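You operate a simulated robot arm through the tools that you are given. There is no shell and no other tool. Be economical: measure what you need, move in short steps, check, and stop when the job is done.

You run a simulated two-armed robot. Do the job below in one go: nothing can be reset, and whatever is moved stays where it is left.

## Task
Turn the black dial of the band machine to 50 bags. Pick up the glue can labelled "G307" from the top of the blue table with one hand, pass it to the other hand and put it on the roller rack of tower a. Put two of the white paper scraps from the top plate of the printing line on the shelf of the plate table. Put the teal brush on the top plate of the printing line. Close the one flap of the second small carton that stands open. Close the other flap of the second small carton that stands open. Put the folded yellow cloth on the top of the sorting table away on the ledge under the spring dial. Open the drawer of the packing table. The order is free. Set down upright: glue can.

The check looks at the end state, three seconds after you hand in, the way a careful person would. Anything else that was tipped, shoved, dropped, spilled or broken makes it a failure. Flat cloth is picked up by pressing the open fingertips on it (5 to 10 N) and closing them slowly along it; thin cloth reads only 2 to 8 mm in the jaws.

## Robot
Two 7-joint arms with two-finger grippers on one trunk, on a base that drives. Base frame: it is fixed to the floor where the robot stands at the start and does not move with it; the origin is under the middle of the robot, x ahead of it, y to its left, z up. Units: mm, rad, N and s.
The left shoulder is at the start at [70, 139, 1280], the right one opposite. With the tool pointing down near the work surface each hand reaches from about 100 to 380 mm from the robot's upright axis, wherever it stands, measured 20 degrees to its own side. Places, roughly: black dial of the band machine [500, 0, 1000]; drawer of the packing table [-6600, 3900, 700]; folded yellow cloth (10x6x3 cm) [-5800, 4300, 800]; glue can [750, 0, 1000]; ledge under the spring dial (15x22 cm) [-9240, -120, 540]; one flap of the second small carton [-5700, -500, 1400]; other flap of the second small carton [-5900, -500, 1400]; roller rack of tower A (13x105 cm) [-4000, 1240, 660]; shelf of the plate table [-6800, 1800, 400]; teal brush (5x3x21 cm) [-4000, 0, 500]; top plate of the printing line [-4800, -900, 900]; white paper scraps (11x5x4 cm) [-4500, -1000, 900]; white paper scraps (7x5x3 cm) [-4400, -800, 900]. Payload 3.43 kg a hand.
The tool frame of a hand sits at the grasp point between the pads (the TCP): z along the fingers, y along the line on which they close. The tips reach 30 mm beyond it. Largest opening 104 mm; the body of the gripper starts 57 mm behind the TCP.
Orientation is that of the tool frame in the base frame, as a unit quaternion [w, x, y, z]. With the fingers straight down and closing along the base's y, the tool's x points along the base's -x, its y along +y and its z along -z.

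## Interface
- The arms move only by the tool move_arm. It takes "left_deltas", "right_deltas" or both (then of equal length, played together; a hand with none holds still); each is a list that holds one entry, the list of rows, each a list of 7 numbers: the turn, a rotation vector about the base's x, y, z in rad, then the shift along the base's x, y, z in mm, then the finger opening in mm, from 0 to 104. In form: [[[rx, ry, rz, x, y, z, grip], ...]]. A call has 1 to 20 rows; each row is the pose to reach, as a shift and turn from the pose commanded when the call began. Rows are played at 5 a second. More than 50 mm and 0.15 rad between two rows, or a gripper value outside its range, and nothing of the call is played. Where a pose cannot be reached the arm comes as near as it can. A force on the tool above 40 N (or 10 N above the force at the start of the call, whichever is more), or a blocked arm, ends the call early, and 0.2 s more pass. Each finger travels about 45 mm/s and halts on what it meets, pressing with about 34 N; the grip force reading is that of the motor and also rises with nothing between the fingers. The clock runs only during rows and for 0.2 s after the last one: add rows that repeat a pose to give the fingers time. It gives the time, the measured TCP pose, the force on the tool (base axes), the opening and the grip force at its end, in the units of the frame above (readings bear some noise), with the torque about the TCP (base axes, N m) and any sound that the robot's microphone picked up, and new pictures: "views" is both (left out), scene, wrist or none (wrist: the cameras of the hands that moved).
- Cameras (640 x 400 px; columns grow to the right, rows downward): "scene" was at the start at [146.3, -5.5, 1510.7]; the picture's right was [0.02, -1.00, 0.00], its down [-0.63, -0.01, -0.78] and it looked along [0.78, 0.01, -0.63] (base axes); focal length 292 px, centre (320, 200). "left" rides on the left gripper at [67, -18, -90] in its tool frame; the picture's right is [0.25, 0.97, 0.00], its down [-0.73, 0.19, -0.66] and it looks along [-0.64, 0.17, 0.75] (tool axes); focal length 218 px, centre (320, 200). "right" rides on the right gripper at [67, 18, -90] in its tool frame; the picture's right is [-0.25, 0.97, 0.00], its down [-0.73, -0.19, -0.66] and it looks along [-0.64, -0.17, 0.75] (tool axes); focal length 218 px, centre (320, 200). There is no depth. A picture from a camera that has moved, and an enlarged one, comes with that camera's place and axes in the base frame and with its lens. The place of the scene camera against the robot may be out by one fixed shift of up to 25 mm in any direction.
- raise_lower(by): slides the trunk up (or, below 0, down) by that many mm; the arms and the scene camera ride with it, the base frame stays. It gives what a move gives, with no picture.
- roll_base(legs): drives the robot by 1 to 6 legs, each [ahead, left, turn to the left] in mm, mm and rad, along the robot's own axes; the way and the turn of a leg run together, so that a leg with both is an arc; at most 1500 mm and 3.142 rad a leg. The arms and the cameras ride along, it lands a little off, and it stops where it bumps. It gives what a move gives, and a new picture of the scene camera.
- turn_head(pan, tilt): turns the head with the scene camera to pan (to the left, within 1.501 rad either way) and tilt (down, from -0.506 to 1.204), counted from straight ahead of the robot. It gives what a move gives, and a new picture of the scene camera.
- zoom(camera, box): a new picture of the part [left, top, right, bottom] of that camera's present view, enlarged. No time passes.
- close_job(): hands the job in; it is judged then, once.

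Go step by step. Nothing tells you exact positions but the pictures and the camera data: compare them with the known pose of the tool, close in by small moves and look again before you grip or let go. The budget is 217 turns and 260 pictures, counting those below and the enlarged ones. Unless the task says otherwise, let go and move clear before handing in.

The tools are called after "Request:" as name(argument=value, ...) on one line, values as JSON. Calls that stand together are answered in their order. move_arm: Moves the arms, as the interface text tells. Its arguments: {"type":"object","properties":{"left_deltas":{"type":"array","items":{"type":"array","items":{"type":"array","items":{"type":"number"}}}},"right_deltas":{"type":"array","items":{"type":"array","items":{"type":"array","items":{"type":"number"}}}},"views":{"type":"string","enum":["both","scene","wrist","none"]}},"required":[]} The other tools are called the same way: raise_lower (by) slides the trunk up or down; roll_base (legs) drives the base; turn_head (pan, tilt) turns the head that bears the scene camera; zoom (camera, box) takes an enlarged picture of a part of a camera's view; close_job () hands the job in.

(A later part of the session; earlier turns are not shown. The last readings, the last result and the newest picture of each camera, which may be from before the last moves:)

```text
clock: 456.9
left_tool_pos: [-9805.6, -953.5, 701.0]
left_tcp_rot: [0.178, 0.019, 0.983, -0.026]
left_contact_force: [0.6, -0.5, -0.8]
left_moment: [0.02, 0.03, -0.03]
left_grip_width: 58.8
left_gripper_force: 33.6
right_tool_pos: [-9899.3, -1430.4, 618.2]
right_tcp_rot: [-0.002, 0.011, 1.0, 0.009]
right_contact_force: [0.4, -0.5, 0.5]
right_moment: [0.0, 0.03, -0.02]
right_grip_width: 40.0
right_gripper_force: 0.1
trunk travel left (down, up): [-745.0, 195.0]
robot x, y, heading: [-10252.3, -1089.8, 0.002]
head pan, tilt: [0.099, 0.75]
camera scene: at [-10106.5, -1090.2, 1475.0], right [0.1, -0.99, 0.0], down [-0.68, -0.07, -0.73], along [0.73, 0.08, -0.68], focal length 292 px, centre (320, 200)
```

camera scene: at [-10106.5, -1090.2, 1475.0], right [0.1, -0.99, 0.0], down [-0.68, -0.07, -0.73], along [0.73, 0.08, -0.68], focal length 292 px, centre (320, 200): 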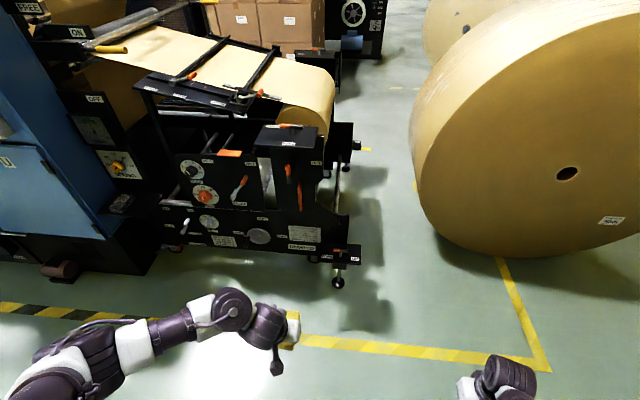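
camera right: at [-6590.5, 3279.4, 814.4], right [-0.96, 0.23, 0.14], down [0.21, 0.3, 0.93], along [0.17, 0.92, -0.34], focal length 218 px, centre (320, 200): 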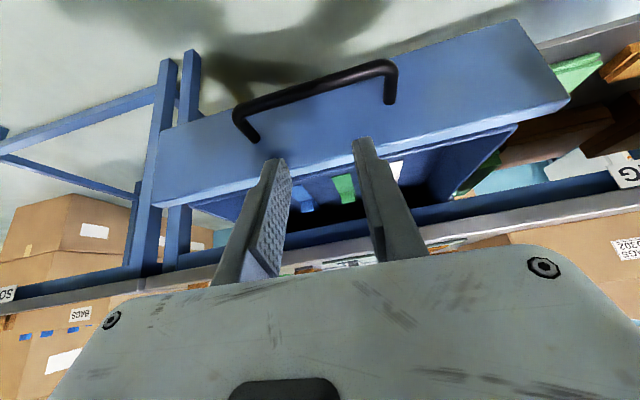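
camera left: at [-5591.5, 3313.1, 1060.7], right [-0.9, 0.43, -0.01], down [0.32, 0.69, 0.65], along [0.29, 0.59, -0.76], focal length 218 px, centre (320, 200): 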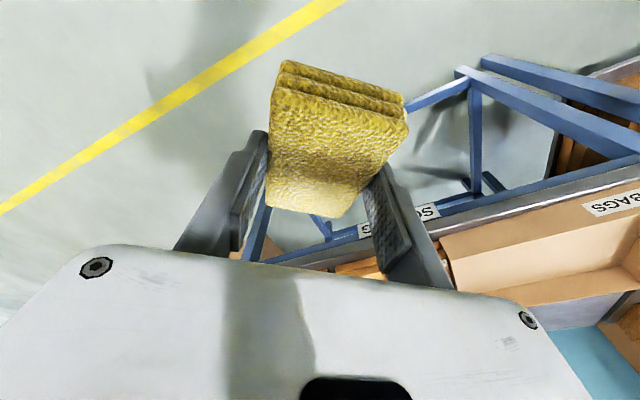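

Blocked by something at my left rear (the wall table). I go forward first, then strafe on.

Request:
roll_base(legs=[[0, -25, 0], [300, 0, 0], [0, 760, 0]])

```text
clock: 463.0
left_tool_pos: [-9509.0, -224.4, 701.9]
left_tcp_rot: [0.178, 0.019, 0.984, -0.025]
left_contact_force: [-0.1, -0.2, 0.5]
left_moment: [0.0, 0.02, 0.03]
left_grip_width: 59.0
left_gripper_force: 33.9
right_tool_pos: [-9603.3, -701.8, 617.4]
right_tcp_rot: [-0.003, 0.013, 1.0, 0.008]
right_contact_force: [0.1, -0.2, 0.2]
right_moment: [-0.03, 0.03, 0.0]
right_grip_width: 39.9
right_gripper_force: 0.0
trunk travel left (down, up): [-745.0, 195.0]
robot x, y, heading: [-9960.2, -359.8, 0.003]
head pan, tilt: [0.099, 0.75]
camera scene: at [-9810.4, -359.3, 1474.9], right [0.1, -0.99, 0.0], down [-0.68, -0.07, -0.73], along [0.73, 0.08, -0.68], focal length 292 px, centre (320, 200)
```

scene: 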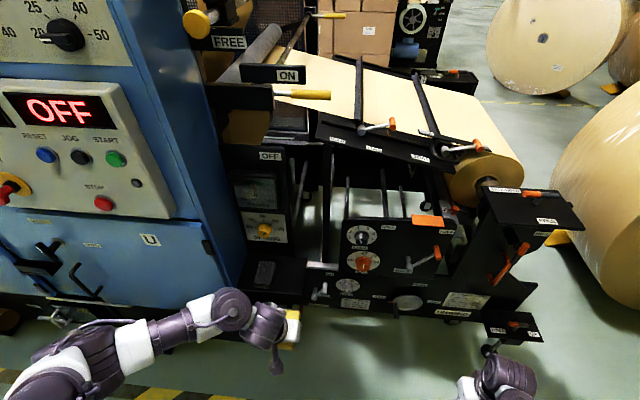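

Request:
zoom(camera="scene", box=[200, 190, 360, 320])

Request:
zoom(camera="left", box=[0, 0, 640, 400])

```text
3.08 times, centred on (280, 255) of scene
camera zoom: at [-9810.4, -359.3, 1474.9], right [0.1, -0.99, 0.0], down [-0.68, -0.07, -0.73], along [0.73, 0.08, -0.68], focal length 898 px, centre (443, 31)
```

zoom: 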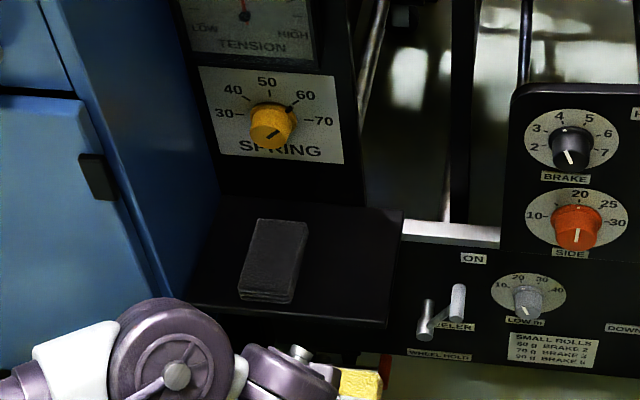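

```text
1.00 times, centred on (320, 200) of left (not enlarged: the box is as wide or as high as the picture)
camera zoom: at [-9604.2, -234.4, 762.8], right [-0.19, 0.97, -0.13], down [0.46, 0.21, 0.86], along [0.87, 0.1, -0.49], focal length 218 px, centre (320, 200)
```

zoom: 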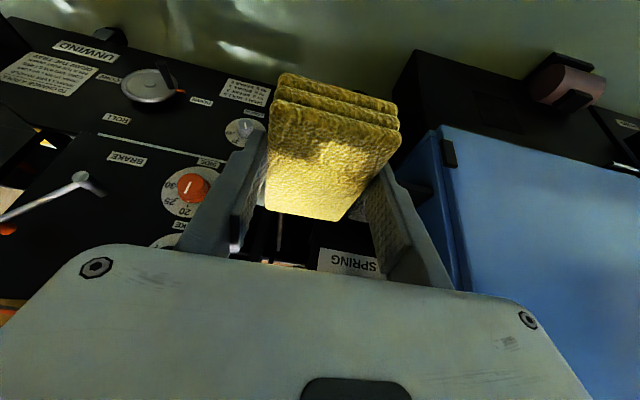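

The ledge spans x −9297…−9142, y −235…−5 at z ≈ 540 with a dark block on its left half; I'll place the cloth at (−9222, −190). Rolling closer.

Request:
roll_base(legs=[[230, 0, -0.003]])

Request:
move_arm(left_deltas=[[[0, 0, 0, 15, 10, -15, 36], [0, 0, 0, 30, 22, -35, 36], [0, 0, 0, 45, 34, -55, 36], [0, 0, 0, 52, 36, -75, 36], [0, 0, 0, 52, 36, -90, 36]]], views="both")

```text
clock: 464.7
left_tool_pos: [-9285.0, -227.9, 701.7]
left_tcp_rot: [0.177, 0.023, 0.984, -0.026]
left_contact_force: [-0.2, 0.4, -0.2]
left_moment: [0.02, -0.01, -0.02]
left_grip_width: 58.8
left_gripper_force: 33.4
right_tool_pos: [-9381.6, -704.0, 618.5]
right_tcp_rot: [-0.003, 0.017, 1.0, 0.008]
right_contact_force: [-0.8, 0.3, -0.1]
right_moment: [0.0, 0.01, -0.02]
right_grip_width: 40.0
right_gripper_force: 0.0
trunk travel left (down, up): [-745.0, 195.0]
robot x, y, heading: [-9730.2, -361.7, -0.008]
head pan, tilt: [0.099, 0.75]
camera scene: at [-9586.2, -360.6, 1475.0], right [0.09, -1.0, 0.0], down [-0.68, -0.06, -0.73], along [0.73, 0.07, -0.68], focal length 292 px, centre (320, 200)
```

scene: 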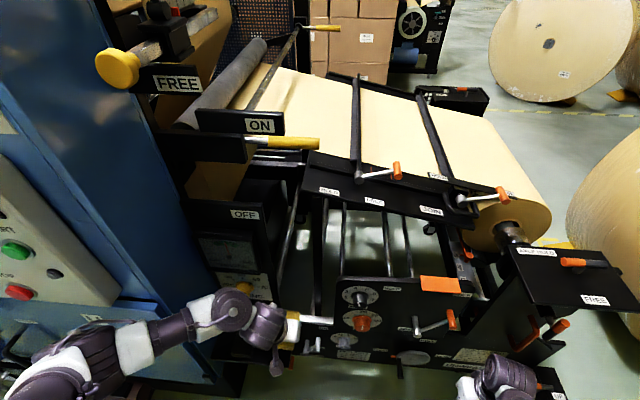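

```text
clock: 465.9
left_tool_pos: [-9234.4, -193.1, 611.4]
left_tcp_rot: [0.177, 0.023, 0.984, -0.027]
left_contact_force: [0.9, -0.5, -0.6]
left_moment: [-0.01, -0.01, 0.02]
left_grip_width: 58.8
left_gripper_force: 34.4
right_tool_pos: [-9382.4, -704.1, 617.3]
right_tcp_rot: [-0.003, 0.017, 1.0, 0.007]
right_contact_force: [0.3, 0.7, 0.1]
right_moment: [-0.05, -0.01, -0.01]
right_grip_width: 40.0
right_gripper_force: 0.0
trunk travel left (down, up): [-745.0, 195.0]
robot x, y, heading: [-9728.7, -361.8, -0.004]
head pan, tilt: [0.099, 0.75]
camera scene: at [-9586.4, -360.5, 1475.0], right [0.09, -1.0, 0.0], down [-0.68, -0.06, -0.73], along [0.73, 0.07, -0.68], focal length 292 px, centre (320, 200)
camera left: at [-9329.2, -201.3, 672.5], right [-0.18, 0.97, -0.13], down [0.47, 0.2, 0.86], along [0.87, 0.1, -0.49], focal length 218 px, centre (320, 200)
```

scene: 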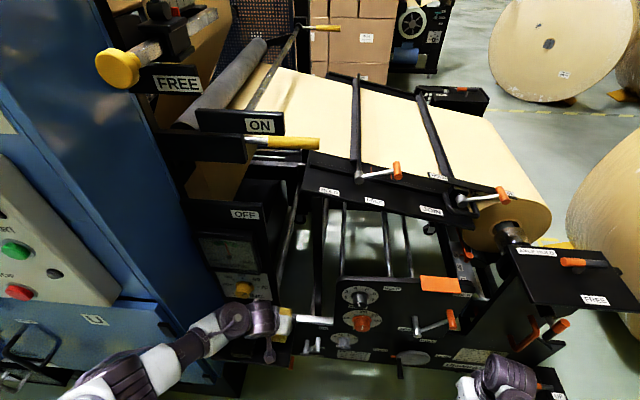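
left: 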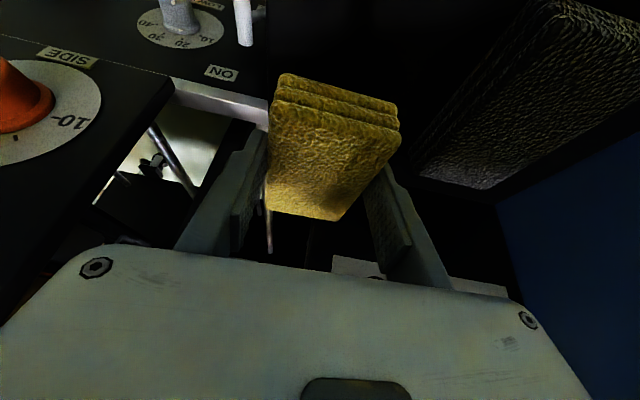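

Request:
move_arm(left_deltas=[[[0, 0, 0, 6, 5, -8, 36], [0, 0, 0, 11, 8, -18, 36], [0, 0, 0, 11, 8, -25, 36], [0, 0, 0, 11, 8, -29, 36], [0, 0, 0, 11, 8, -32, 36], [0, 0, 0, 11, 8, -35, 36], [0, 0, 0, 11, 8, -38, 36], [0, 0, 0, 11, 8, -41, 36]]], views="wrist")

```text
clock: 466.6
left_tool_pos: [-9232.3, -184.2, 586.4]
left_tcp_rot: [0.167, 0.026, 0.985, -0.026]
left_contact_force: [-15.4, -2.2, 5.6]
left_moment: [0.15, -0.24, 0.3]
left_grip_width: 58.7
left_gripper_force: 33.6
right_tool_pos: [-9381.9, -703.3, 618.4]
right_tcp_rot: [-0.002, 0.016, 1.0, 0.008]
right_contact_force: [0.2, -0.4, -1.6]
right_moment: [-0.02, 0.03, 0.0]
right_grip_width: 40.1
right_gripper_force: 0.0
trunk travel left (down, up): [-745.0, 195.0]
robot x, y, heading: [-9727.2, -359.9, -0.008]
head pan, tilt: [0.099, 0.75]
stopped in row 3 (left hand): the force on the tool passed its limit at 43 N (the readings are from after the stop); the commanded pose is now the measured one
camera left: at [-9325.9, -194.0, 648.5], right [-0.18, 0.98, -0.12], down [0.48, 0.2, 0.85], along [0.86, 0.09, -0.51], focal length 218 px, centre (320, 200)
```

left: 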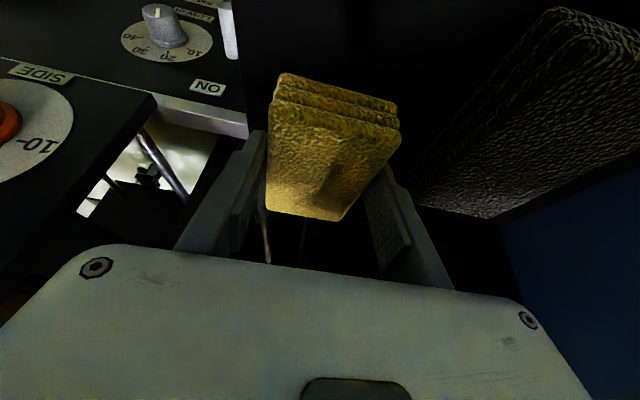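

Probably the south finger grazed the chrome rail at the ledge's corner. I lift a little, shift 12 mm north and descend again.

Request:
move_arm(left_deltas=[[[0, 0, 0, -4, 0, 8, 36], [0, 0, 0, -4, 7, 10, 36], [0, 0, 0, -2, 13, 10, 36], [0, 0, 0, 4, 13, 5, 36], [0, 0, 0, 6, 13, 0, 36], [0, 0, 0, 6, 13, -4, 36], [0, 0, 0, 6, 13, -7, 36], [0, 0, 0, 6, 13, -10, 36], [0, 0, 0, 6, 13, -13, 36], [0, 0, 0, 6, 13, -16, 36]]], views="wrist")

```text
clock: 467.9
left_tool_pos: [-9231.4, -172.9, 585.0]
left_tcp_rot: [0.163, 0.028, 0.986, -0.026]
left_contact_force: [-15.3, -0.8, 5.8]
left_moment: [0.16, -0.22, 0.3]
left_grip_width: 59.1
left_gripper_force: 34.1
right_tool_pos: [-9382.0, -702.0, 616.3]
right_tcp_rot: [-0.002, 0.015, 1.0, 0.008]
right_contact_force: [0.2, -0.1, 0.3]
right_moment: [0.0, 0.03, 0.01]
right_grip_width: 40.0
right_gripper_force: 0.1
trunk travel left (down, up): [-745.0, 195.0]
robot x, y, heading: [-9728.7, -365.8, -0.002]
head pan, tilt: [0.099, 0.75]
stopped in row 6 (left hand): the force on the tool passed its limit at 42 N (the readings are from after the stop); the commanded pose is now the measured one
camera left: at [-9324.7, -180.7, 648.1], right [-0.18, 0.98, -0.12], down [0.49, 0.2, 0.85], along [0.85, 0.09, -0.51], focal length 218 px, centre (320, 200)
```

left: 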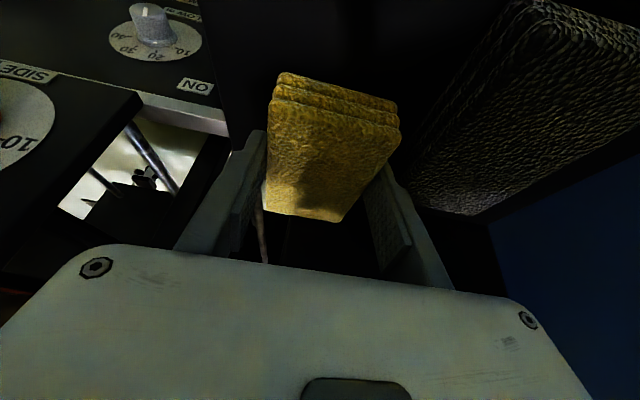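

The contact is the panel behind (ledge is ~20 mm nearer than estimated). I back off 13 mm in x and lower.

Request:
move_arm(left_deltas=[[[0, 0, 0, -8, 0, 2, 36], [0, 0, 0, -14, 0, 2, 36], [0, -0.02, 0, -14, 0, -3, 36], [0, -0.03, 0, -14, 0, -6, 36], [0, -0.03, 0, -14, 0, -9, 36], [0, -0.03, 0, -14, 0, -12, 36], [0, -0.03, 0, -14, 0, -15, 36], [0, -0.03, 0, -14, 0, -18, 36]]], views="none")

```text
clock: 469.3
left_tool_pos: [-9240.3, -173.0, 581.2]
left_tcp_rot: [0.188, 0.026, 0.982, -0.025]
left_contact_force: [-13.8, -0.1, 31.3]
left_moment: [0.9, 0.63, 0.43]
left_grip_width: 58.9
left_gripper_force: 34.2
right_tool_pos: [-9384.1, -704.5, 619.1]
right_tcp_rot: [-0.001, 0.015, 1.0, 0.009]
right_contact_force: [0.4, 0.1, 0.2]
right_moment: [0.01, 0.01, 0.01]
right_grip_width: 40.1
right_gripper_force: 0.1
trunk travel left (down, up): [-745.0, 195.0]
robot x, y, heading: [-9730.3, -360.6, -0.003]
head pan, tilt: [0.099, 0.75]
stopped in row 7 (left hand): the force on the tool passed its limit at 43 N (the readings are from after the stop); the commanded pose is now the measured one
```

It's resting on the ledge. Relieve, open gently and withdraw upward.

Request:
move_arm(left_deltas=[[[0, 0, 0, -4, 0, 2, 36], [0, 0, 0, -4, 0, 2, 55], [0, 0, 0, -4, 0, 2, 64], [0, 0, 0, -4, 0, 2, 72], [0, 0, 0, -4, 0, 2, 80], [0, 0, 0, -8, 0, 14, 80], [0, 0, 0, -18, 0, 42, 80], [0, 0, 0, -34, 0, 85, 80], [0, 0, 0, -50, 0, 128, 80]]], views="both")

```text
clock: 471.3
left_tool_pos: [-9292.2, -173.1, 707.2]
left_tcp_rot: [0.185, 0.028, 0.982, -0.026]
left_contact_force: [0.5, 0.5, 0.7]
left_moment: [-0.02, 0.01, 0.02]
left_grip_width: 79.8
left_gripper_force: 0.1
right_tool_pos: [-9383.9, -703.1, 618.4]
right_tcp_rot: [-0.001, 0.015, 1.0, 0.009]
right_contact_force: [0.5, -0.2, -0.2]
right_moment: [-0.01, -0.02, 0.01]
right_grip_width: 40.1
right_gripper_force: 0.0
trunk travel left (down, up): [-745.0, 195.0]
robot x, y, heading: [-9729.6, -361.1, -0.004]
head pan, tilt: [0.099, 0.75]
camera scene: at [-9589.5, -361.6, 1475.1], right [0.1, -1.0, 0.0], down [-0.68, -0.07, -0.73], along [0.73, 0.07, -0.68], focal length 292 px, centre (320, 200)
camera left: at [-9387.5, -180.8, 766.3], right [-0.18, 0.98, -0.13], down [0.45, 0.2, 0.87], along [0.87, 0.09, -0.48], focal length 218 px, centre (320, 200)
```

scene: 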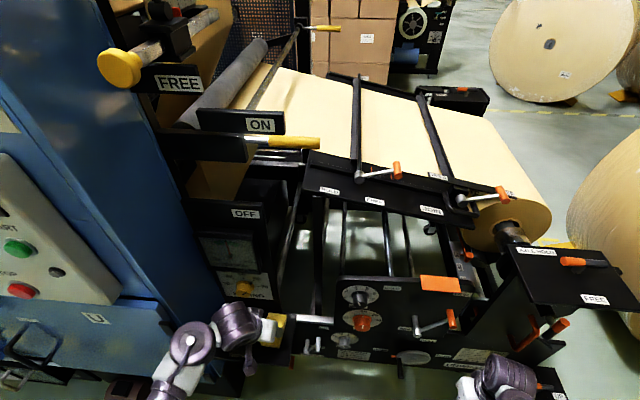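
left: 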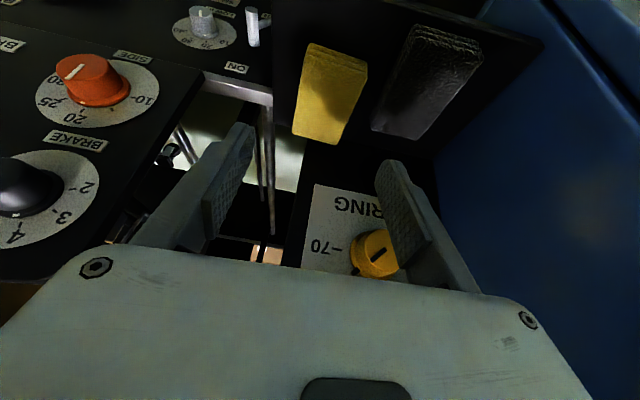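

Request:
zoom(camera="left", box=[230, 0, 520, 180])

Request:
zoom(camera="left", box=[290, 170, 440, 290])

```text
2.21 times, centred on (375, 90) of left
camera zoom: at [-9387.5, -180.8, 766.3], right [-0.18, 0.98, -0.13], down [0.45, 0.2, 0.87], along [0.87, 0.09, -0.48], focal length 482 px, centre (199, 443)
```

zoom: 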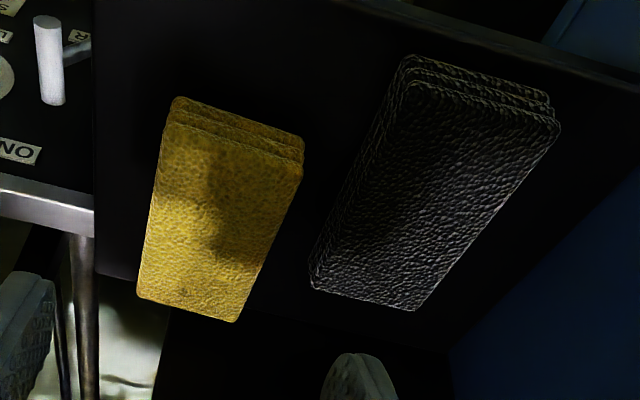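

```text
3.33 times, centred on (365, 230) of left
camera zoom: at [-9387.5, -180.8, 766.3], right [-0.18, 0.98, -0.13], down [0.45, 0.2, 0.87], along [0.87, 0.09, -0.48], focal length 728 px, centre (170, 100)
```

zoom: 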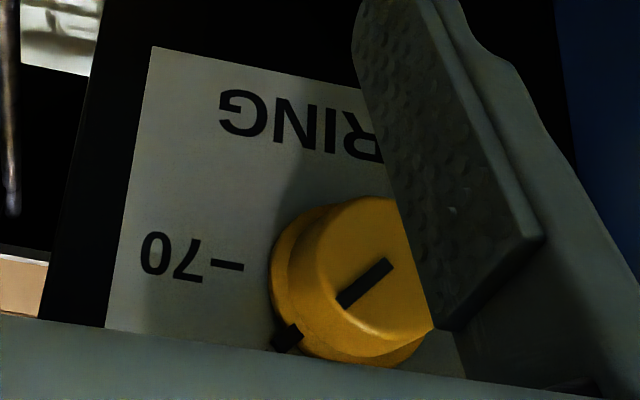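

Cloth is safely on the ledge and the dial untouched. I now back out and drive around the roll again toward the second small carton.

Request:
roll_base(legs=[[-240, 0, 0.004], [0, -1300, 0], [0, -1270, 0], [1300, 0, 0], [1200, 0, 0]])

Request:
turn_head(pan=0.7, tilt=0.2)

```text
clock: 488.0
left_tool_pos: [-8973.1, -2659.8, 697.8]
left_tcp_rot: [0.167, -0.002, 0.986, -0.012]
left_contact_force: [-7.5, 1.9, 1.5]
left_moment: [0.07, 0.17, -0.19]
left_grip_width: 77.7
left_gripper_force: 0.1
right_tool_pos: [-9002.5, -3192.4, 618.5]
right_tcp_rot: [-0.003, -0.029, 1.0, 0.008]
right_contact_force: [0.4, -0.4, -0.2]
right_moment: [-0.01, 0.01, 0.01]
right_grip_width: 39.8
right_gripper_force: 0.1
trunk travel left (down, up): [-745.0, 195.0]
robot x, y, heading: [-9381.9, -2884.3, 0.085]
head pan, tilt: [0.099, 0.75]
stopped in leg 4: the force on the tool passed its limit at 231 N (the readings are from after the stop); the commanded pose is now the measured one
camera scene: at [-9238.8, -2872.2, 1474.8], right [0.18, -0.98, 0.0], down [-0.67, -0.12, -0.73], along [0.72, 0.13, -0.68], focal length 292 px, centre (320, 200)
```

scene: 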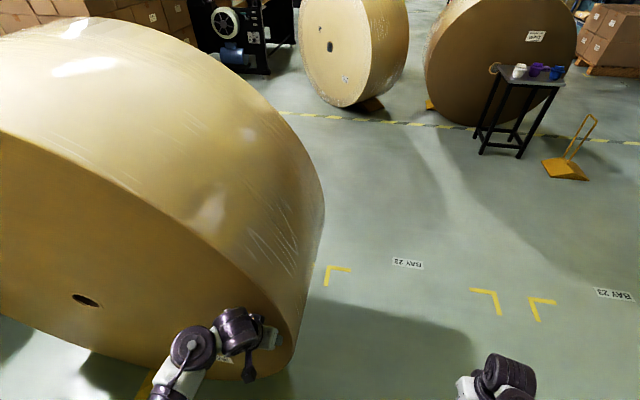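

```text
clock: 489.0
left_tool_pos: [-8973.6, -2659.8, 698.4]
left_tcp_rot: [0.168, -0.002, 0.986, -0.013]
left_contact_force: [-13.0, 0.7, -4.6]
left_moment: [0.05, 0.47, 0.01]
left_grip_width: 78.1
left_gripper_force: 0.2
right_tool_pos: [-9002.1, -3193.2, 618.5]
right_tcp_rot: [-0.003, -0.029, 1.0, 0.007]
right_contact_force: [0.6, -0.3, -0.1]
right_moment: [-0.01, 0.03, -0.01]
right_grip_width: 39.9
right_gripper_force: 0.1
trunk travel left (down, up): [-745.0, 195.0]
robot x, y, heading: [-9378.1, -2886.1, 0.086]
head pan, tilt: [0.7, 0.201]
camera scene: at [-9254.9, -2820.0, 1524.6], right [0.71, -0.71, 0.0], down [-0.14, -0.14, -0.98], along [0.69, 0.69, -0.2], focal length 292 px, centre (320, 200)
```

scene: 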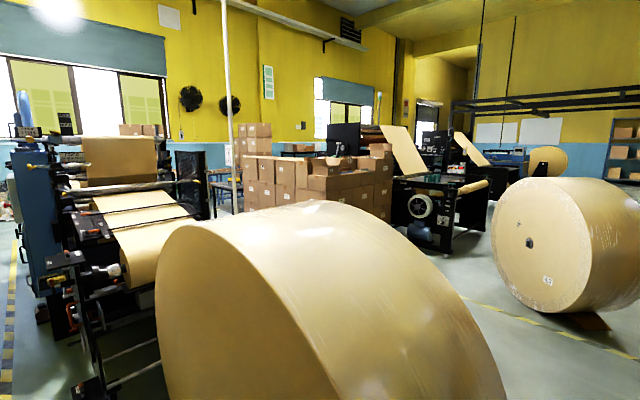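

The hand bumped the (heavy, unmoved) roll. I back off, go further around, then continue east.

Request:
roll_base(legs=[[-150, 0, -0.085], [0, -450, 0], [1300, 0, 0], [1000, 0, 0]])

Request:
turn_head(pan=1.0, tilt=0.2)

```text
clock: 503.9
left_tool_pos: [-6729.0, -3202.5, 697.9]
left_tcp_rot: [0.168, 0.061, 0.984, -0.024]
left_contact_force: [0.5, -0.7, 0.2]
left_moment: [0.01, 0.01, -0.02]
left_grip_width: 80.1
left_gripper_force: 0.1
right_tool_pos: [-6827.9, -3728.5, 618.8]
right_tcp_rot: [-0.001, 0.036, 0.999, 0.008]
right_contact_force: [1.5, 0.1, -0.1]
right_moment: [0.0, -0.01, 0.03]
right_grip_width: 39.8
right_gripper_force: 0.1
trunk travel left (down, up): [-745.0, 195.0]
robot x, y, heading: [-7163.5, -3371.1, -0.044]
head pan, tilt: [0.7, 0.201]
camera scene: at [-7027.4, -3324.1, 1524.6], right [0.61, -0.79, 0.0], down [-0.16, -0.12, -0.98], along [0.78, 0.6, -0.2], focal length 292 px, centre (320, 200)
```

scene: 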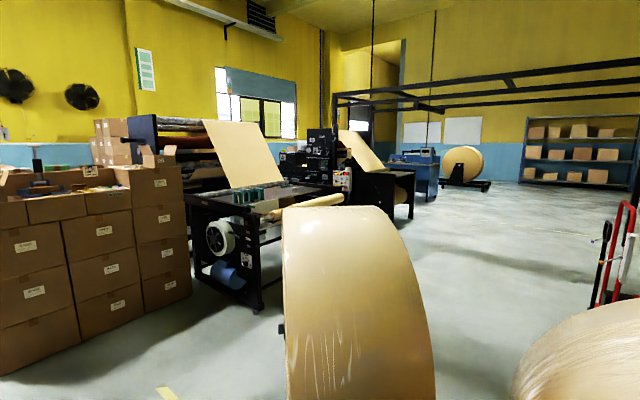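

```text
clock: 504.7
left_tool_pos: [-6729.0, -3202.1, 697.9]
left_tcp_rot: [0.169, 0.061, 0.983, -0.024]
left_contact_force: [-0.1, -1.1, 0.6]
left_moment: [-0.03, 0.03, 0.0]
left_grip_width: 79.9
left_gripper_force: 0.0
right_tool_pos: [-6827.6, -3726.6, 618.5]
right_tcp_rot: [-0.002, 0.036, 0.999, 0.009]
right_contact_force: [-0.4, -0.2, -0.4]
right_moment: [0.01, -0.02, -0.02]
right_grip_width: 39.9
right_gripper_force: 0.1
trunk travel left (down, up): [-745.0, 195.0]
robot x, y, heading: [-7159.4, -3370.7, -0.047]
head pan, tilt: [1.0, 0.201]
camera scene: at [-7047.7, -3304.8, 1524.6], right [0.82, -0.58, 0.0], down [-0.12, -0.16, -0.98], along [0.57, 0.8, -0.2], focal length 292 px, centre (320, 200)
```

scene: 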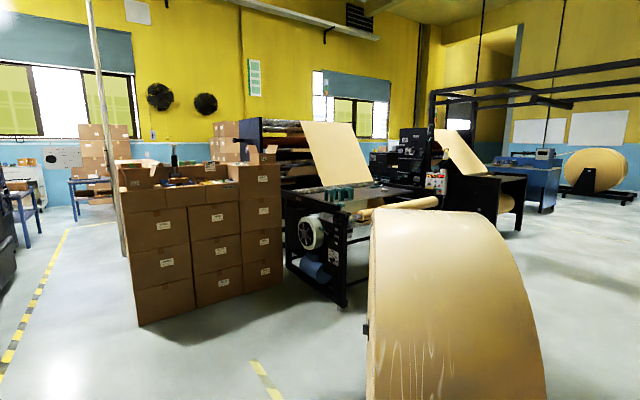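

Request:
zoom(camera="scene", box=[100, 120, 310, 240])

```text
3.05 times, centred on (205, 180) of scene
camera zoom: at [-7047.7, -3304.8, 1524.6], right [0.82, -0.58, 0.0], down [-0.12, -0.16, -0.98], along [0.57, 0.8, -0.2], focal length 890 px, centre (670, 261)
```

zoom: 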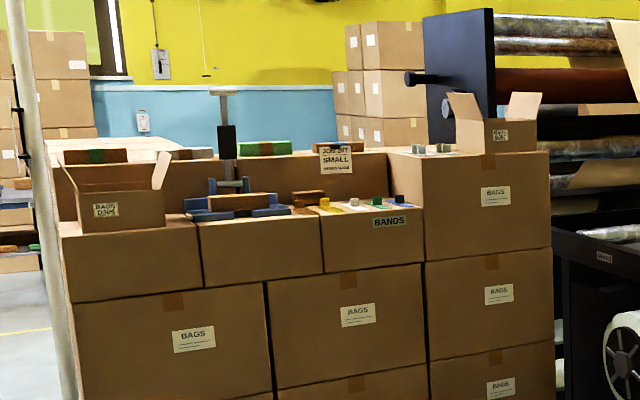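

The second small carton sits on the right-hand stack with its left and right flaps standing up. I drive to stand in front (south) of it, facing +y.

Request:
roll_base(legs=[[500, 0, 0.047], [0, 1300, 0], [0, 500, 0], [0, 0, 1.571], [0, -650, 0]])

Request:
turn_head(pan=0.0, tilt=0.1)

```text
clock: 507.1
left_tool_pos: [-6328.2, -3195.6, 696.2]
left_tcp_rot: [0.167, 0.042, 0.985, -0.022]
left_contact_force: [-0.5, 0.8, -0.7]
left_moment: [0.04, 0.0, 0.0]
left_grip_width: 80.3
left_gripper_force: 0.1
right_tool_pos: [-6414.5, -3724.6, 617.2]
right_tcp_rot: [-0.012, 0.014, 1.0, 0.009]
right_contact_force: [-2.6, -0.2, -0.9]
right_moment: [0.08, -0.19, 0.0]
right_grip_width: 40.1
right_gripper_force: 0.1
trunk travel left (down, up): [-745.0, 195.0]
robot x, y, heading: [-6754.0, -3378.6, -0.003]
head pan, tilt: [1.0, 0.201]
stopped in leg 1: the force on the tool passed its limit at 154 N (the readings are from after the stop); the commanded pose is now the measured one
camera scene: at [-6642.1, -3309.5, 1524.2], right [0.84, -0.55, 0.0], down [-0.11, -0.17, -0.98], along [0.53, 0.82, -0.2], focal length 292 px, centre (320, 200)
```

scene: 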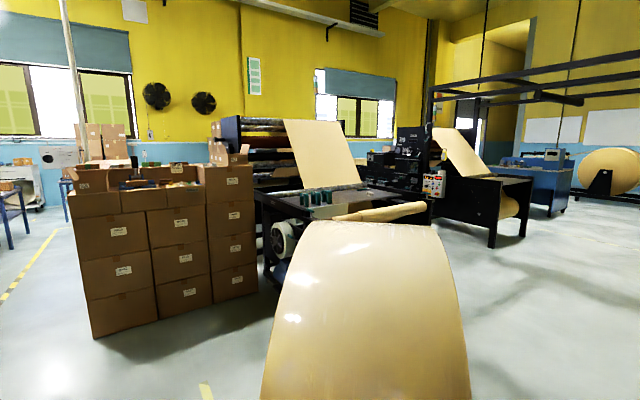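

```text
clock: 508.4
left_tool_pos: [-6328.5, -3197.0, 698.0]
left_tcp_rot: [0.168, 0.042, 0.985, -0.021]
left_contact_force: [-0.3, -0.1, 0.7]
left_moment: [-0.02, -0.01, 0.01]
left_grip_width: 79.9
left_gripper_force: 0.0
right_tool_pos: [-6413.5, -3725.2, 617.0]
right_tcp_rot: [-0.011, 0.013, 1.0, 0.011]
right_contact_force: [0.0, -0.9, 1.2]
right_moment: [0.02, 0.01, 0.0]
right_grip_width: 40.0
right_gripper_force: 0.0
trunk travel left (down, up): [-745.0, 195.0]
robot x, y, heading: [-6752.6, -3383.1, -0.005]
head pan, tilt: [0.0, 0.099]
camera scene: at [-6602.3, -3389.8, 1534.0], right [0.0, -1.0, 0.0], down [-0.1, 0.0, -0.99], along [0.99, 0.0, -0.1], focal length 292 px, centre (320, 200)
```

scene: 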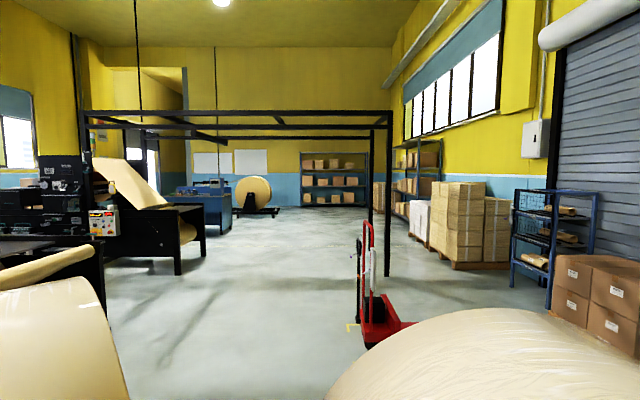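

Request:
roll_base(legs=[[-150, 0, 0], [0, 1300, 0], [0, 600, 0]])

Request:
turn_head(pan=0.3, tilt=0.4)

```text
clock: 512.0
left_tool_pos: [-6488.3, -2908.1, 695.9]
left_tcp_rot: [0.167, 0.052, 0.984, -0.035]
left_contact_force: [-8.1, -18.8, 9.6]
left_moment: [-0.22, 0.02, -0.22]
left_grip_width: 65.8
left_gripper_force: 0.1
right_tool_pos: [-6568.5, -3423.1, 617.9]
right_tcp_rot: [-0.01, 0.012, 1.0, 0.007]
right_contact_force: [0.3, 1.1, -0.2]
right_moment: [-0.04, 0.0, -0.01]
right_grip_width: 40.1
right_gripper_force: 0.0
trunk travel left (down, up): [-745.0, 195.0]
robot x, y, heading: [-6905.9, -3081.9, -0.005]
head pan, tilt: [0.0, 0.099]
stopped in leg 2: the force on the tool passed its limit at 52 N (the readings are from after the stop); the commanded pose is now the measured one
camera scene: at [-6757.6, -3084.5, 1534.3], right [0.0, -1.0, 0.0], down [-0.1, 0.0, -1.0], along [1.0, 0.0, -0.1], focal length 292 px, centre (320, 200)
```

scene: 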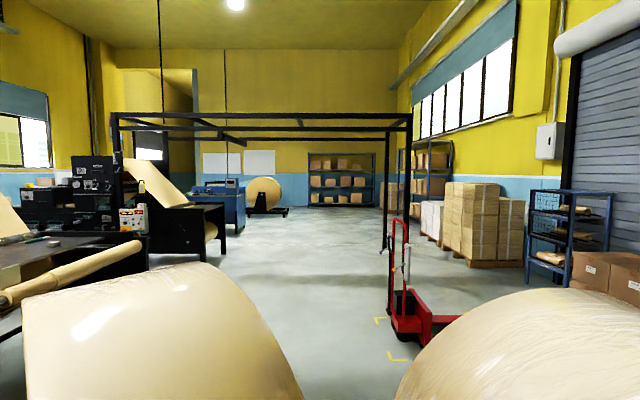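

```text
clock: 512.8
left_tool_pos: [-6487.5, -2908.5, 695.9]
left_tcp_rot: [0.165, 0.05, 0.985, -0.029]
left_contact_force: [-7.7, -22.2, 1.8]
left_moment: [-0.55, 0.17, -0.19]
left_grip_width: 66.5
left_gripper_force: 0.0
right_tool_pos: [-6567.9, -3424.8, 615.9]
right_tcp_rot: [-0.011, 0.012, 1.0, 0.01]
right_contact_force: [0.0, 0.1, -0.7]
right_moment: [-0.02, -0.02, 0.0]
right_grip_width: 40.1
right_gripper_force: 0.0
trunk travel left (down, up): [-745.0, 195.0]
robot x, y, heading: [-6907.9, -3080.7, -0.002]
head pan, tilt: [0.3, 0.4]
camera scene: at [-6760.1, -3065.5, 1506.3], right [0.29, -0.96, 0.0], down [-0.37, -0.11, -0.92], along [0.88, 0.27, -0.39], focal length 292 px, centre (320, 200)
```

scene: 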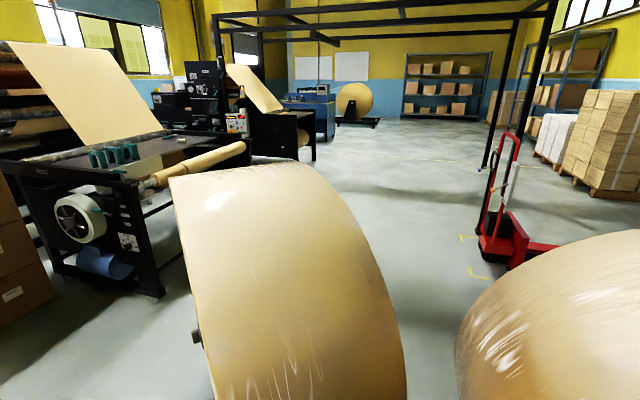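

The rolls are closer than they looked. I retreat west to the open corridor before heading north.

Request:
roll_base(legs=[[0, -30, 0], [-420, 0, 0], [0, 1200, 0], [0, 500, 0]])

Request:
turn_head(pan=0.2, tilt=0.5)

```text
clock: 523.7
left_tool_pos: [-6983.3, -1285.9, 694.3]
left_tcp_rot: [0.166, 0.017, 0.986, -0.024]
left_contact_force: [0.2, 0.4, -0.5]
left_moment: [0.02, 0.01, 0.01]
left_grip_width: 80.2
left_gripper_force: 0.0
right_tool_pos: [-7028.5, -1810.4, 616.6]
right_tcp_rot: [-0.012, -0.02, 1.0, 0.008]
right_contact_force: [0.4, -0.1, 0.3]
right_moment: [0.02, -0.04, 0.01]
right_grip_width: 39.8
right_gripper_force: 0.1
trunk travel left (down, up): [-745.0, 195.0]
robot x, y, heading: [-7390.4, -1488.2, 0.062]
head pan, tilt: [0.3, 0.4]
camera scene: at [-7244.0, -1460.3, 1506.1], right [0.35, -0.94, 0.0], down [-0.36, -0.14, -0.92], along [0.86, 0.33, -0.39], focal length 292 px, centre (320, 200)
```

scene: 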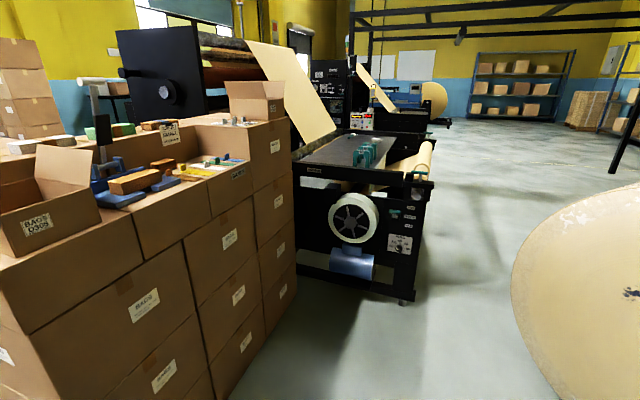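

```text
clock: 524.4
left_tool_pos: [-6983.5, -1286.6, 695.1]
left_tcp_rot: [0.165, 0.017, 0.986, -0.024]
left_contact_force: [0.2, -0.4, 0.1]
left_moment: [-0.03, 0.0, -0.01]
left_grip_width: 80.0
left_gripper_force: 0.1
right_tool_pos: [-7030.1, -1809.1, 616.9]
right_tcp_rot: [-0.012, -0.02, 1.0, 0.009]
right_contact_force: [-0.2, -0.2, 0.5]
right_moment: [0.01, 0.04, -0.02]
right_grip_width: 40.1
right_gripper_force: 0.1
trunk travel left (down, up): [-745.0, 195.0]
robot x, y, heading: [-7390.6, -1486.8, 0.065]
head pan, tilt: [0.201, 0.499]
camera scene: at [-7242.8, -1469.3, 1497.0], right [0.26, -0.97, 0.0], down [-0.46, -0.12, -0.88], along [0.85, 0.23, -0.48], focal length 292 px, centre (320, 200)
```

scene: 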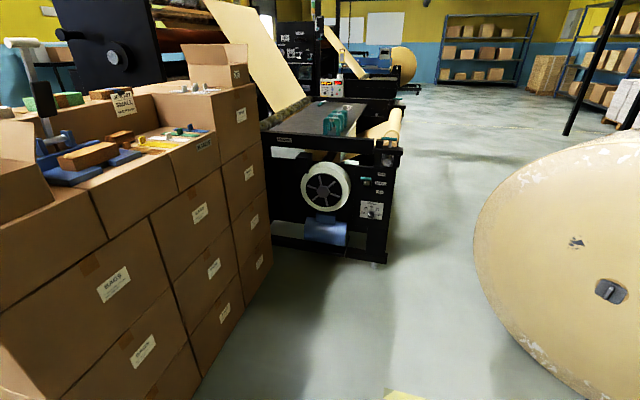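

Request:
roll_base(legs=[[0, 0, 1.506], [100, 0, 0], [0, -1000, 0], [0, -530, 0]])

Request:
raise_lower(by=185)

Request:
turn_head(pan=0.0, tilt=0.3)

```text
clock: 535.8
left_tool_pos: [-6202.0, -981.3, 697.3]
left_tcp_rot: [0.137, -0.663, 0.729, 0.098]
left_contact_force: [0.7, -0.8, 0.8]
left_moment: [0.01, 0.03, -0.01]
left_grip_width: 79.8
left_gripper_force: 0.1
right_tool_pos: [-5690.2, -1057.6, 615.1]
right_tcp_rot: [-0.021, -0.706, 0.708, 0.001]
right_contact_force: [-4.6, 2.8, -1.2]
right_moment: [-0.37, -0.52, 0.31]
right_grip_width: 40.1
right_gripper_force: 0.0
trunk travel left (down, up): [-745.0, 195.0]
robot x, y, heading: [-6024.6, -1397.5, 1.574]
head pan, tilt: [0.201, 0.499]
stopped in leg 4: the force on the tool passed its limit at 119 N (the readings are from after the stop); the commanded pose is now the measured one
camera scene: at [-6029.2, -1270.2, 1497.1], right [0.98, 0.2, 0.0], down [0.09, -0.47, -0.88], along [-0.18, 0.86, -0.48], focal length 292 px, centre (320, 200)
```

scene: 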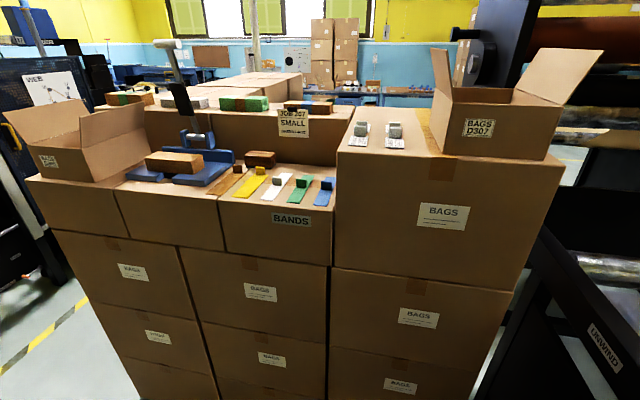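

```text
clock: 537.9
left_tool_pos: [-6202.3, -980.3, 879.4]
left_tcp_rot: [0.137, -0.663, 0.73, 0.096]
left_contact_force: [0.5, 0.2, -0.5]
left_moment: [0.04, 0.03, -0.01]
left_grip_width: 80.2
left_gripper_force: 0.1
right_tool_pos: [-5689.1, -1057.2, 800.8]
right_tcp_rot: [-0.019, -0.705, 0.709, -0.001]
right_contact_force: [0.6, 0.0, 0.8]
right_moment: [-0.02, 0.0, -0.03]
right_grip_width: 40.1
right_gripper_force: 0.1
trunk travel left (down, up): [-930.0, 10.0]
robot x, y, heading: [-6024.7, -1401.0, 1.574]
head pan, tilt: [0.201, 0.499]
```

```text
clock: 538.6
left_tool_pos: [-6203.3, -981.2, 880.5]
left_tcp_rot: [0.137, -0.664, 0.729, 0.096]
left_contact_force: [0.7, -0.3, 0.0]
left_moment: [0.0, 0.03, 0.04]
left_grip_width: 79.9
left_gripper_force: 0.1
right_tool_pos: [-5691.0, -1059.2, 800.8]
right_tcp_rot: [-0.019, -0.704, 0.71, -0.001]
right_contact_force: [0.4, -0.3, 0.1]
right_moment: [-0.01, -0.03, 0.02]
right_grip_width: 40.2
right_gripper_force: 0.0
trunk travel left (down, up): [-930.0, 10.0]
robot x, y, heading: [-6025.0, -1400.5, 1.572]
head pan, tilt: [0.0, 0.3]
camera scene: at [-6014.4, -1263.7, 1700.3], right [1.0, 0.0, 0.0], down [0.0, -0.3, -0.95], along [0.0, 0.95, -0.3], focal length 292 px, centre (320, 200)
```

scene: 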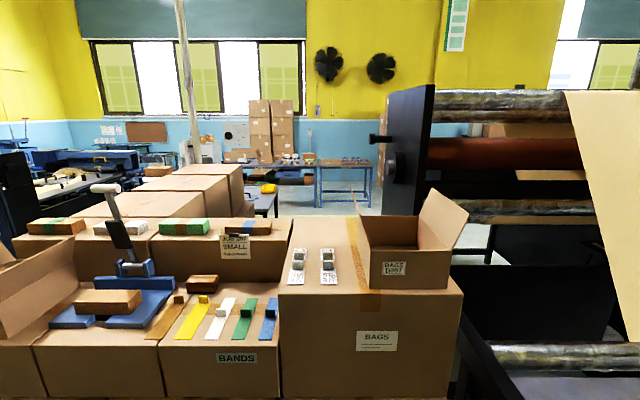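

Request:
zoom(camera="scene", box=[330, 170, 490, 300])

```text
3.08 times, centred on (410, 235) of scene
camera zoom: at [-6014.4, -1263.7, 1700.3], right [1.0, 0.0, 0.0], down [0.0, -0.3, -0.95], along [0.0, 0.95, -0.3], focal length 898 px, centre (43, 92)
```

zoom: 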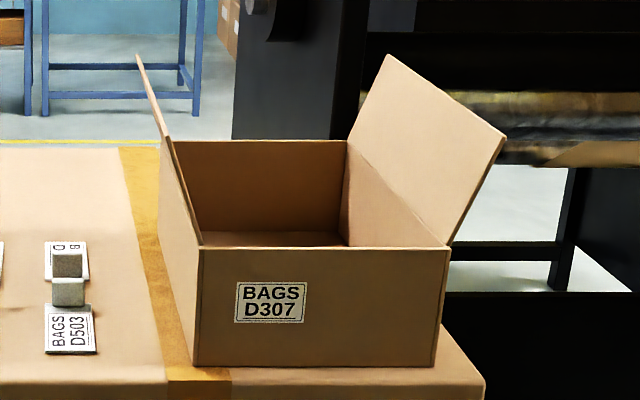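

The carton's box spans x −5900…−5725, y −688…−470, rim z ≈ 1402; both flaps lean ~18° outward. I back off a little and bring the left hand up, pointing forward with closed fingers, beside the left flap.

Request:
roll_base(legs=[[-130, 0, 0]])

Request:
move_arm(left_deltas=[[[0.1, 0, 0, 17, 33, 17, 40], [0.2, 0, 0, 34, 66, 34, 10], [0.3, 0, 0, 51, 99, 51, 0], [0.4, 0, 0, 67, 132, 69, 0], [0.5, 0, 0, 84, 165, 86, 0], [0.6, 0, 0, 101, 198, 103, 0], [0.698, 0, 0, 118, 231, 120, 0], [0.742, 0, 0, 131, 251, 153, 0], [0.786, 0, 0, 145, 271, 187, 0], [0.83, 0, 0, 158, 291, 220, 0], [0.873, 0, 0, 171, 311, 253, 0], [0.917, 0, 0, 185, 331, 287, 0], [0.96, 0, 0, 198, 351, 320, 0], [0.96, 0, 0, 205, 356, 364, 0], [0.96, 0, 0, 211, 361, 407, 0], [0.96, 0, 0, 218, 366, 451, 0], [0.96, 0, 0, 225, 371, 495, 0], [0.96, 0, 0, 231, 376, 538, 0], [0.96, 0, 0, 238, 381, 582, 0]]], views="both")

```text
clock: 539.9
left_tool_pos: [-6203.0, -1106.8, 880.0]
left_tcp_rot: [0.137, -0.664, 0.729, 0.097]
left_contact_force: [-0.2, 0.8, 0.2]
left_moment: [-0.01, 0.02, 0.03]
left_grip_width: 80.1
left_gripper_force: 0.1
right_tool_pos: [-5688.0, -1184.5, 800.7]
right_tcp_rot: [-0.019, -0.704, 0.71, -0.001]
right_contact_force: [0.3, -0.2, -0.1]
right_moment: [-0.03, 0.01, -0.02]
right_grip_width: 40.1
right_gripper_force: 0.1
trunk travel left (down, up): [-930.0, 10.0]
robot x, y, heading: [-6026.5, -1525.6, 1.575]
head pan, tilt: [0.0, 0.3]
camera scene: at [-6013.9, -1389.2, 1700.0], right [1.0, 0.0, 0.0], down [0.0, -0.3, -0.95], along [0.0, 0.95, -0.3], focal length 292 px, centre (320, 200)
```

scene: 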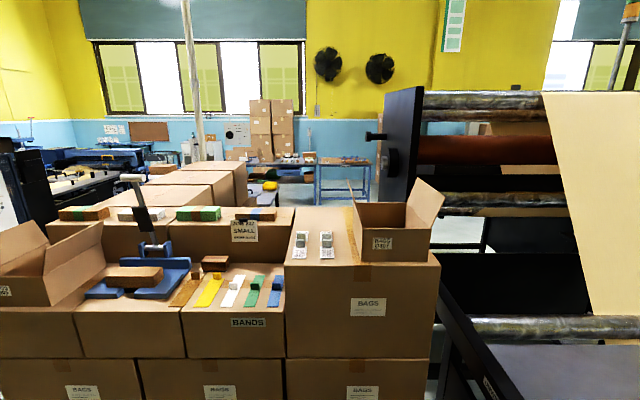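

```text
clock: 543.9
left_tool_pos: [-5965.5, -727.1, 1463.5]
left_tcp_rot: [0.427, -0.525, 0.603, 0.422]
left_contact_force: [-0.2, -0.5, -0.4]
left_moment: [0.01, -0.02, -0.01]
left_grip_width: 0.0
left_gripper_force: 34.3
right_tool_pos: [-5688.8, -1186.8, 800.9]
right_tcp_rot: [-0.02, -0.704, 0.71, 0.0]
right_contact_force: [-0.2, -0.2, 0.4]
right_moment: [0.0, 0.01, 0.02]
right_grip_width: 40.1
right_gripper_force: 0.0
trunk travel left (down, up): [-930.0, 10.0]
robot x, y, heading: [-6018.8, -1526.8, 1.574]
head pan, tilt: [0.0, 0.3]
camera scene: at [-6013.2, -1392.3, 1700.3], right [1.0, 0.0, 0.0], down [0.0, -0.3, -0.96], along [0.0, 0.96, -0.3], focal length 292 px, centre (320, 200)
camera left: at [-5959.9, -831.4, 1422.8], right [-0.98, 0.02, -0.18], down [-0.18, -0.41, 0.89], along [-0.06, 0.91, 0.41], focal length 218 px, centre (320, 200)
```

scene: 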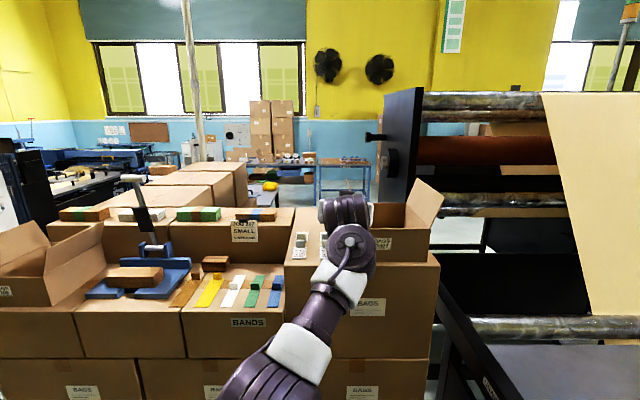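
left: 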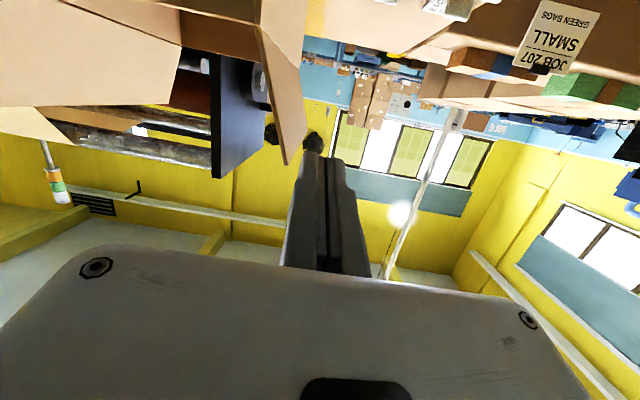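

The left hand is right beside the left flap. I roll forward 82 mm so the fingers overlap the flap.

Request:
roll_base(legs=[[80, 0, 0]])

Request:
zoom(camera="left", box=[0, 0, 640, 400])

```text
clock: 544.9
left_tool_pos: [-5967.4, -656.5, 1468.9]
left_tcp_rot: [0.43, -0.524, 0.601, 0.424]
left_contact_force: [0.8, -1.5, 0.7]
left_moment: [0.01, -0.02, 0.04]
left_grip_width: 0.0
left_gripper_force: 34.1
right_tool_pos: [-5688.6, -1112.9, 802.7]
right_tcp_rot: [-0.017, -0.704, 0.71, 0.001]
right_contact_force: [0.1, -0.3, 0.6]
right_moment: [0.04, -0.04, -0.01]
right_grip_width: 39.9
right_gripper_force: 0.1
trunk travel left (down, up): [-930.0, 10.0]
robot x, y, heading: [-6025.5, -1453.4, 1.57]
head pan, tilt: [0.0, 0.3]
camera scene: at [-6014.2, -1323.2, 1701.3], right [1.0, 0.0, 0.0], down [0.0, -0.29, -0.96], along [0.0, 0.96, -0.29], focal length 292 px, centre (320, 200)
```

scene: 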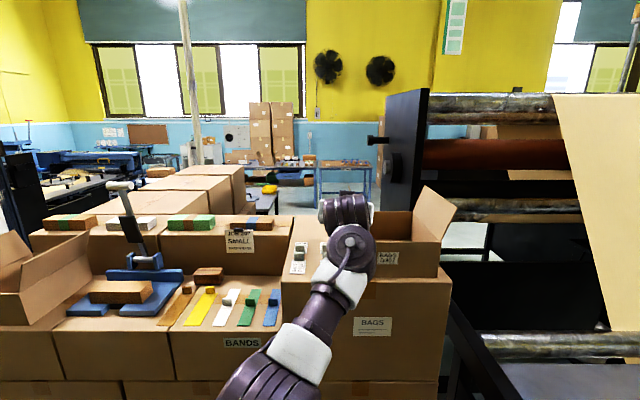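

```text
1.00 times, centred on (320, 200) of left (not enlarged: the box is as wide or as high as the picture)
camera zoom: at [-5960.6, -761.1, 1427.3], right [-0.98, 0.02, -0.19], down [-0.18, -0.42, 0.89], along [-0.06, 0.91, 0.42], focal length 218 px, centre (320, 200)
```

zoom: 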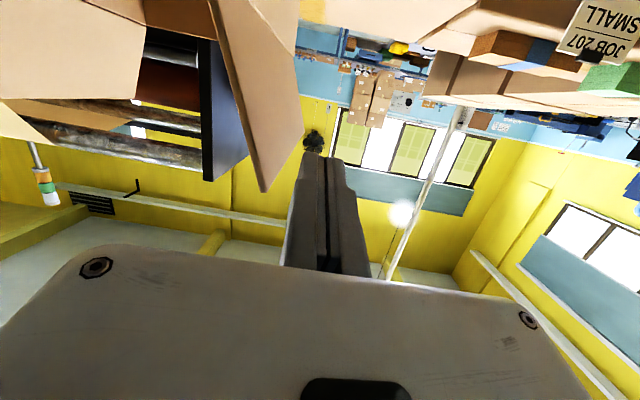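

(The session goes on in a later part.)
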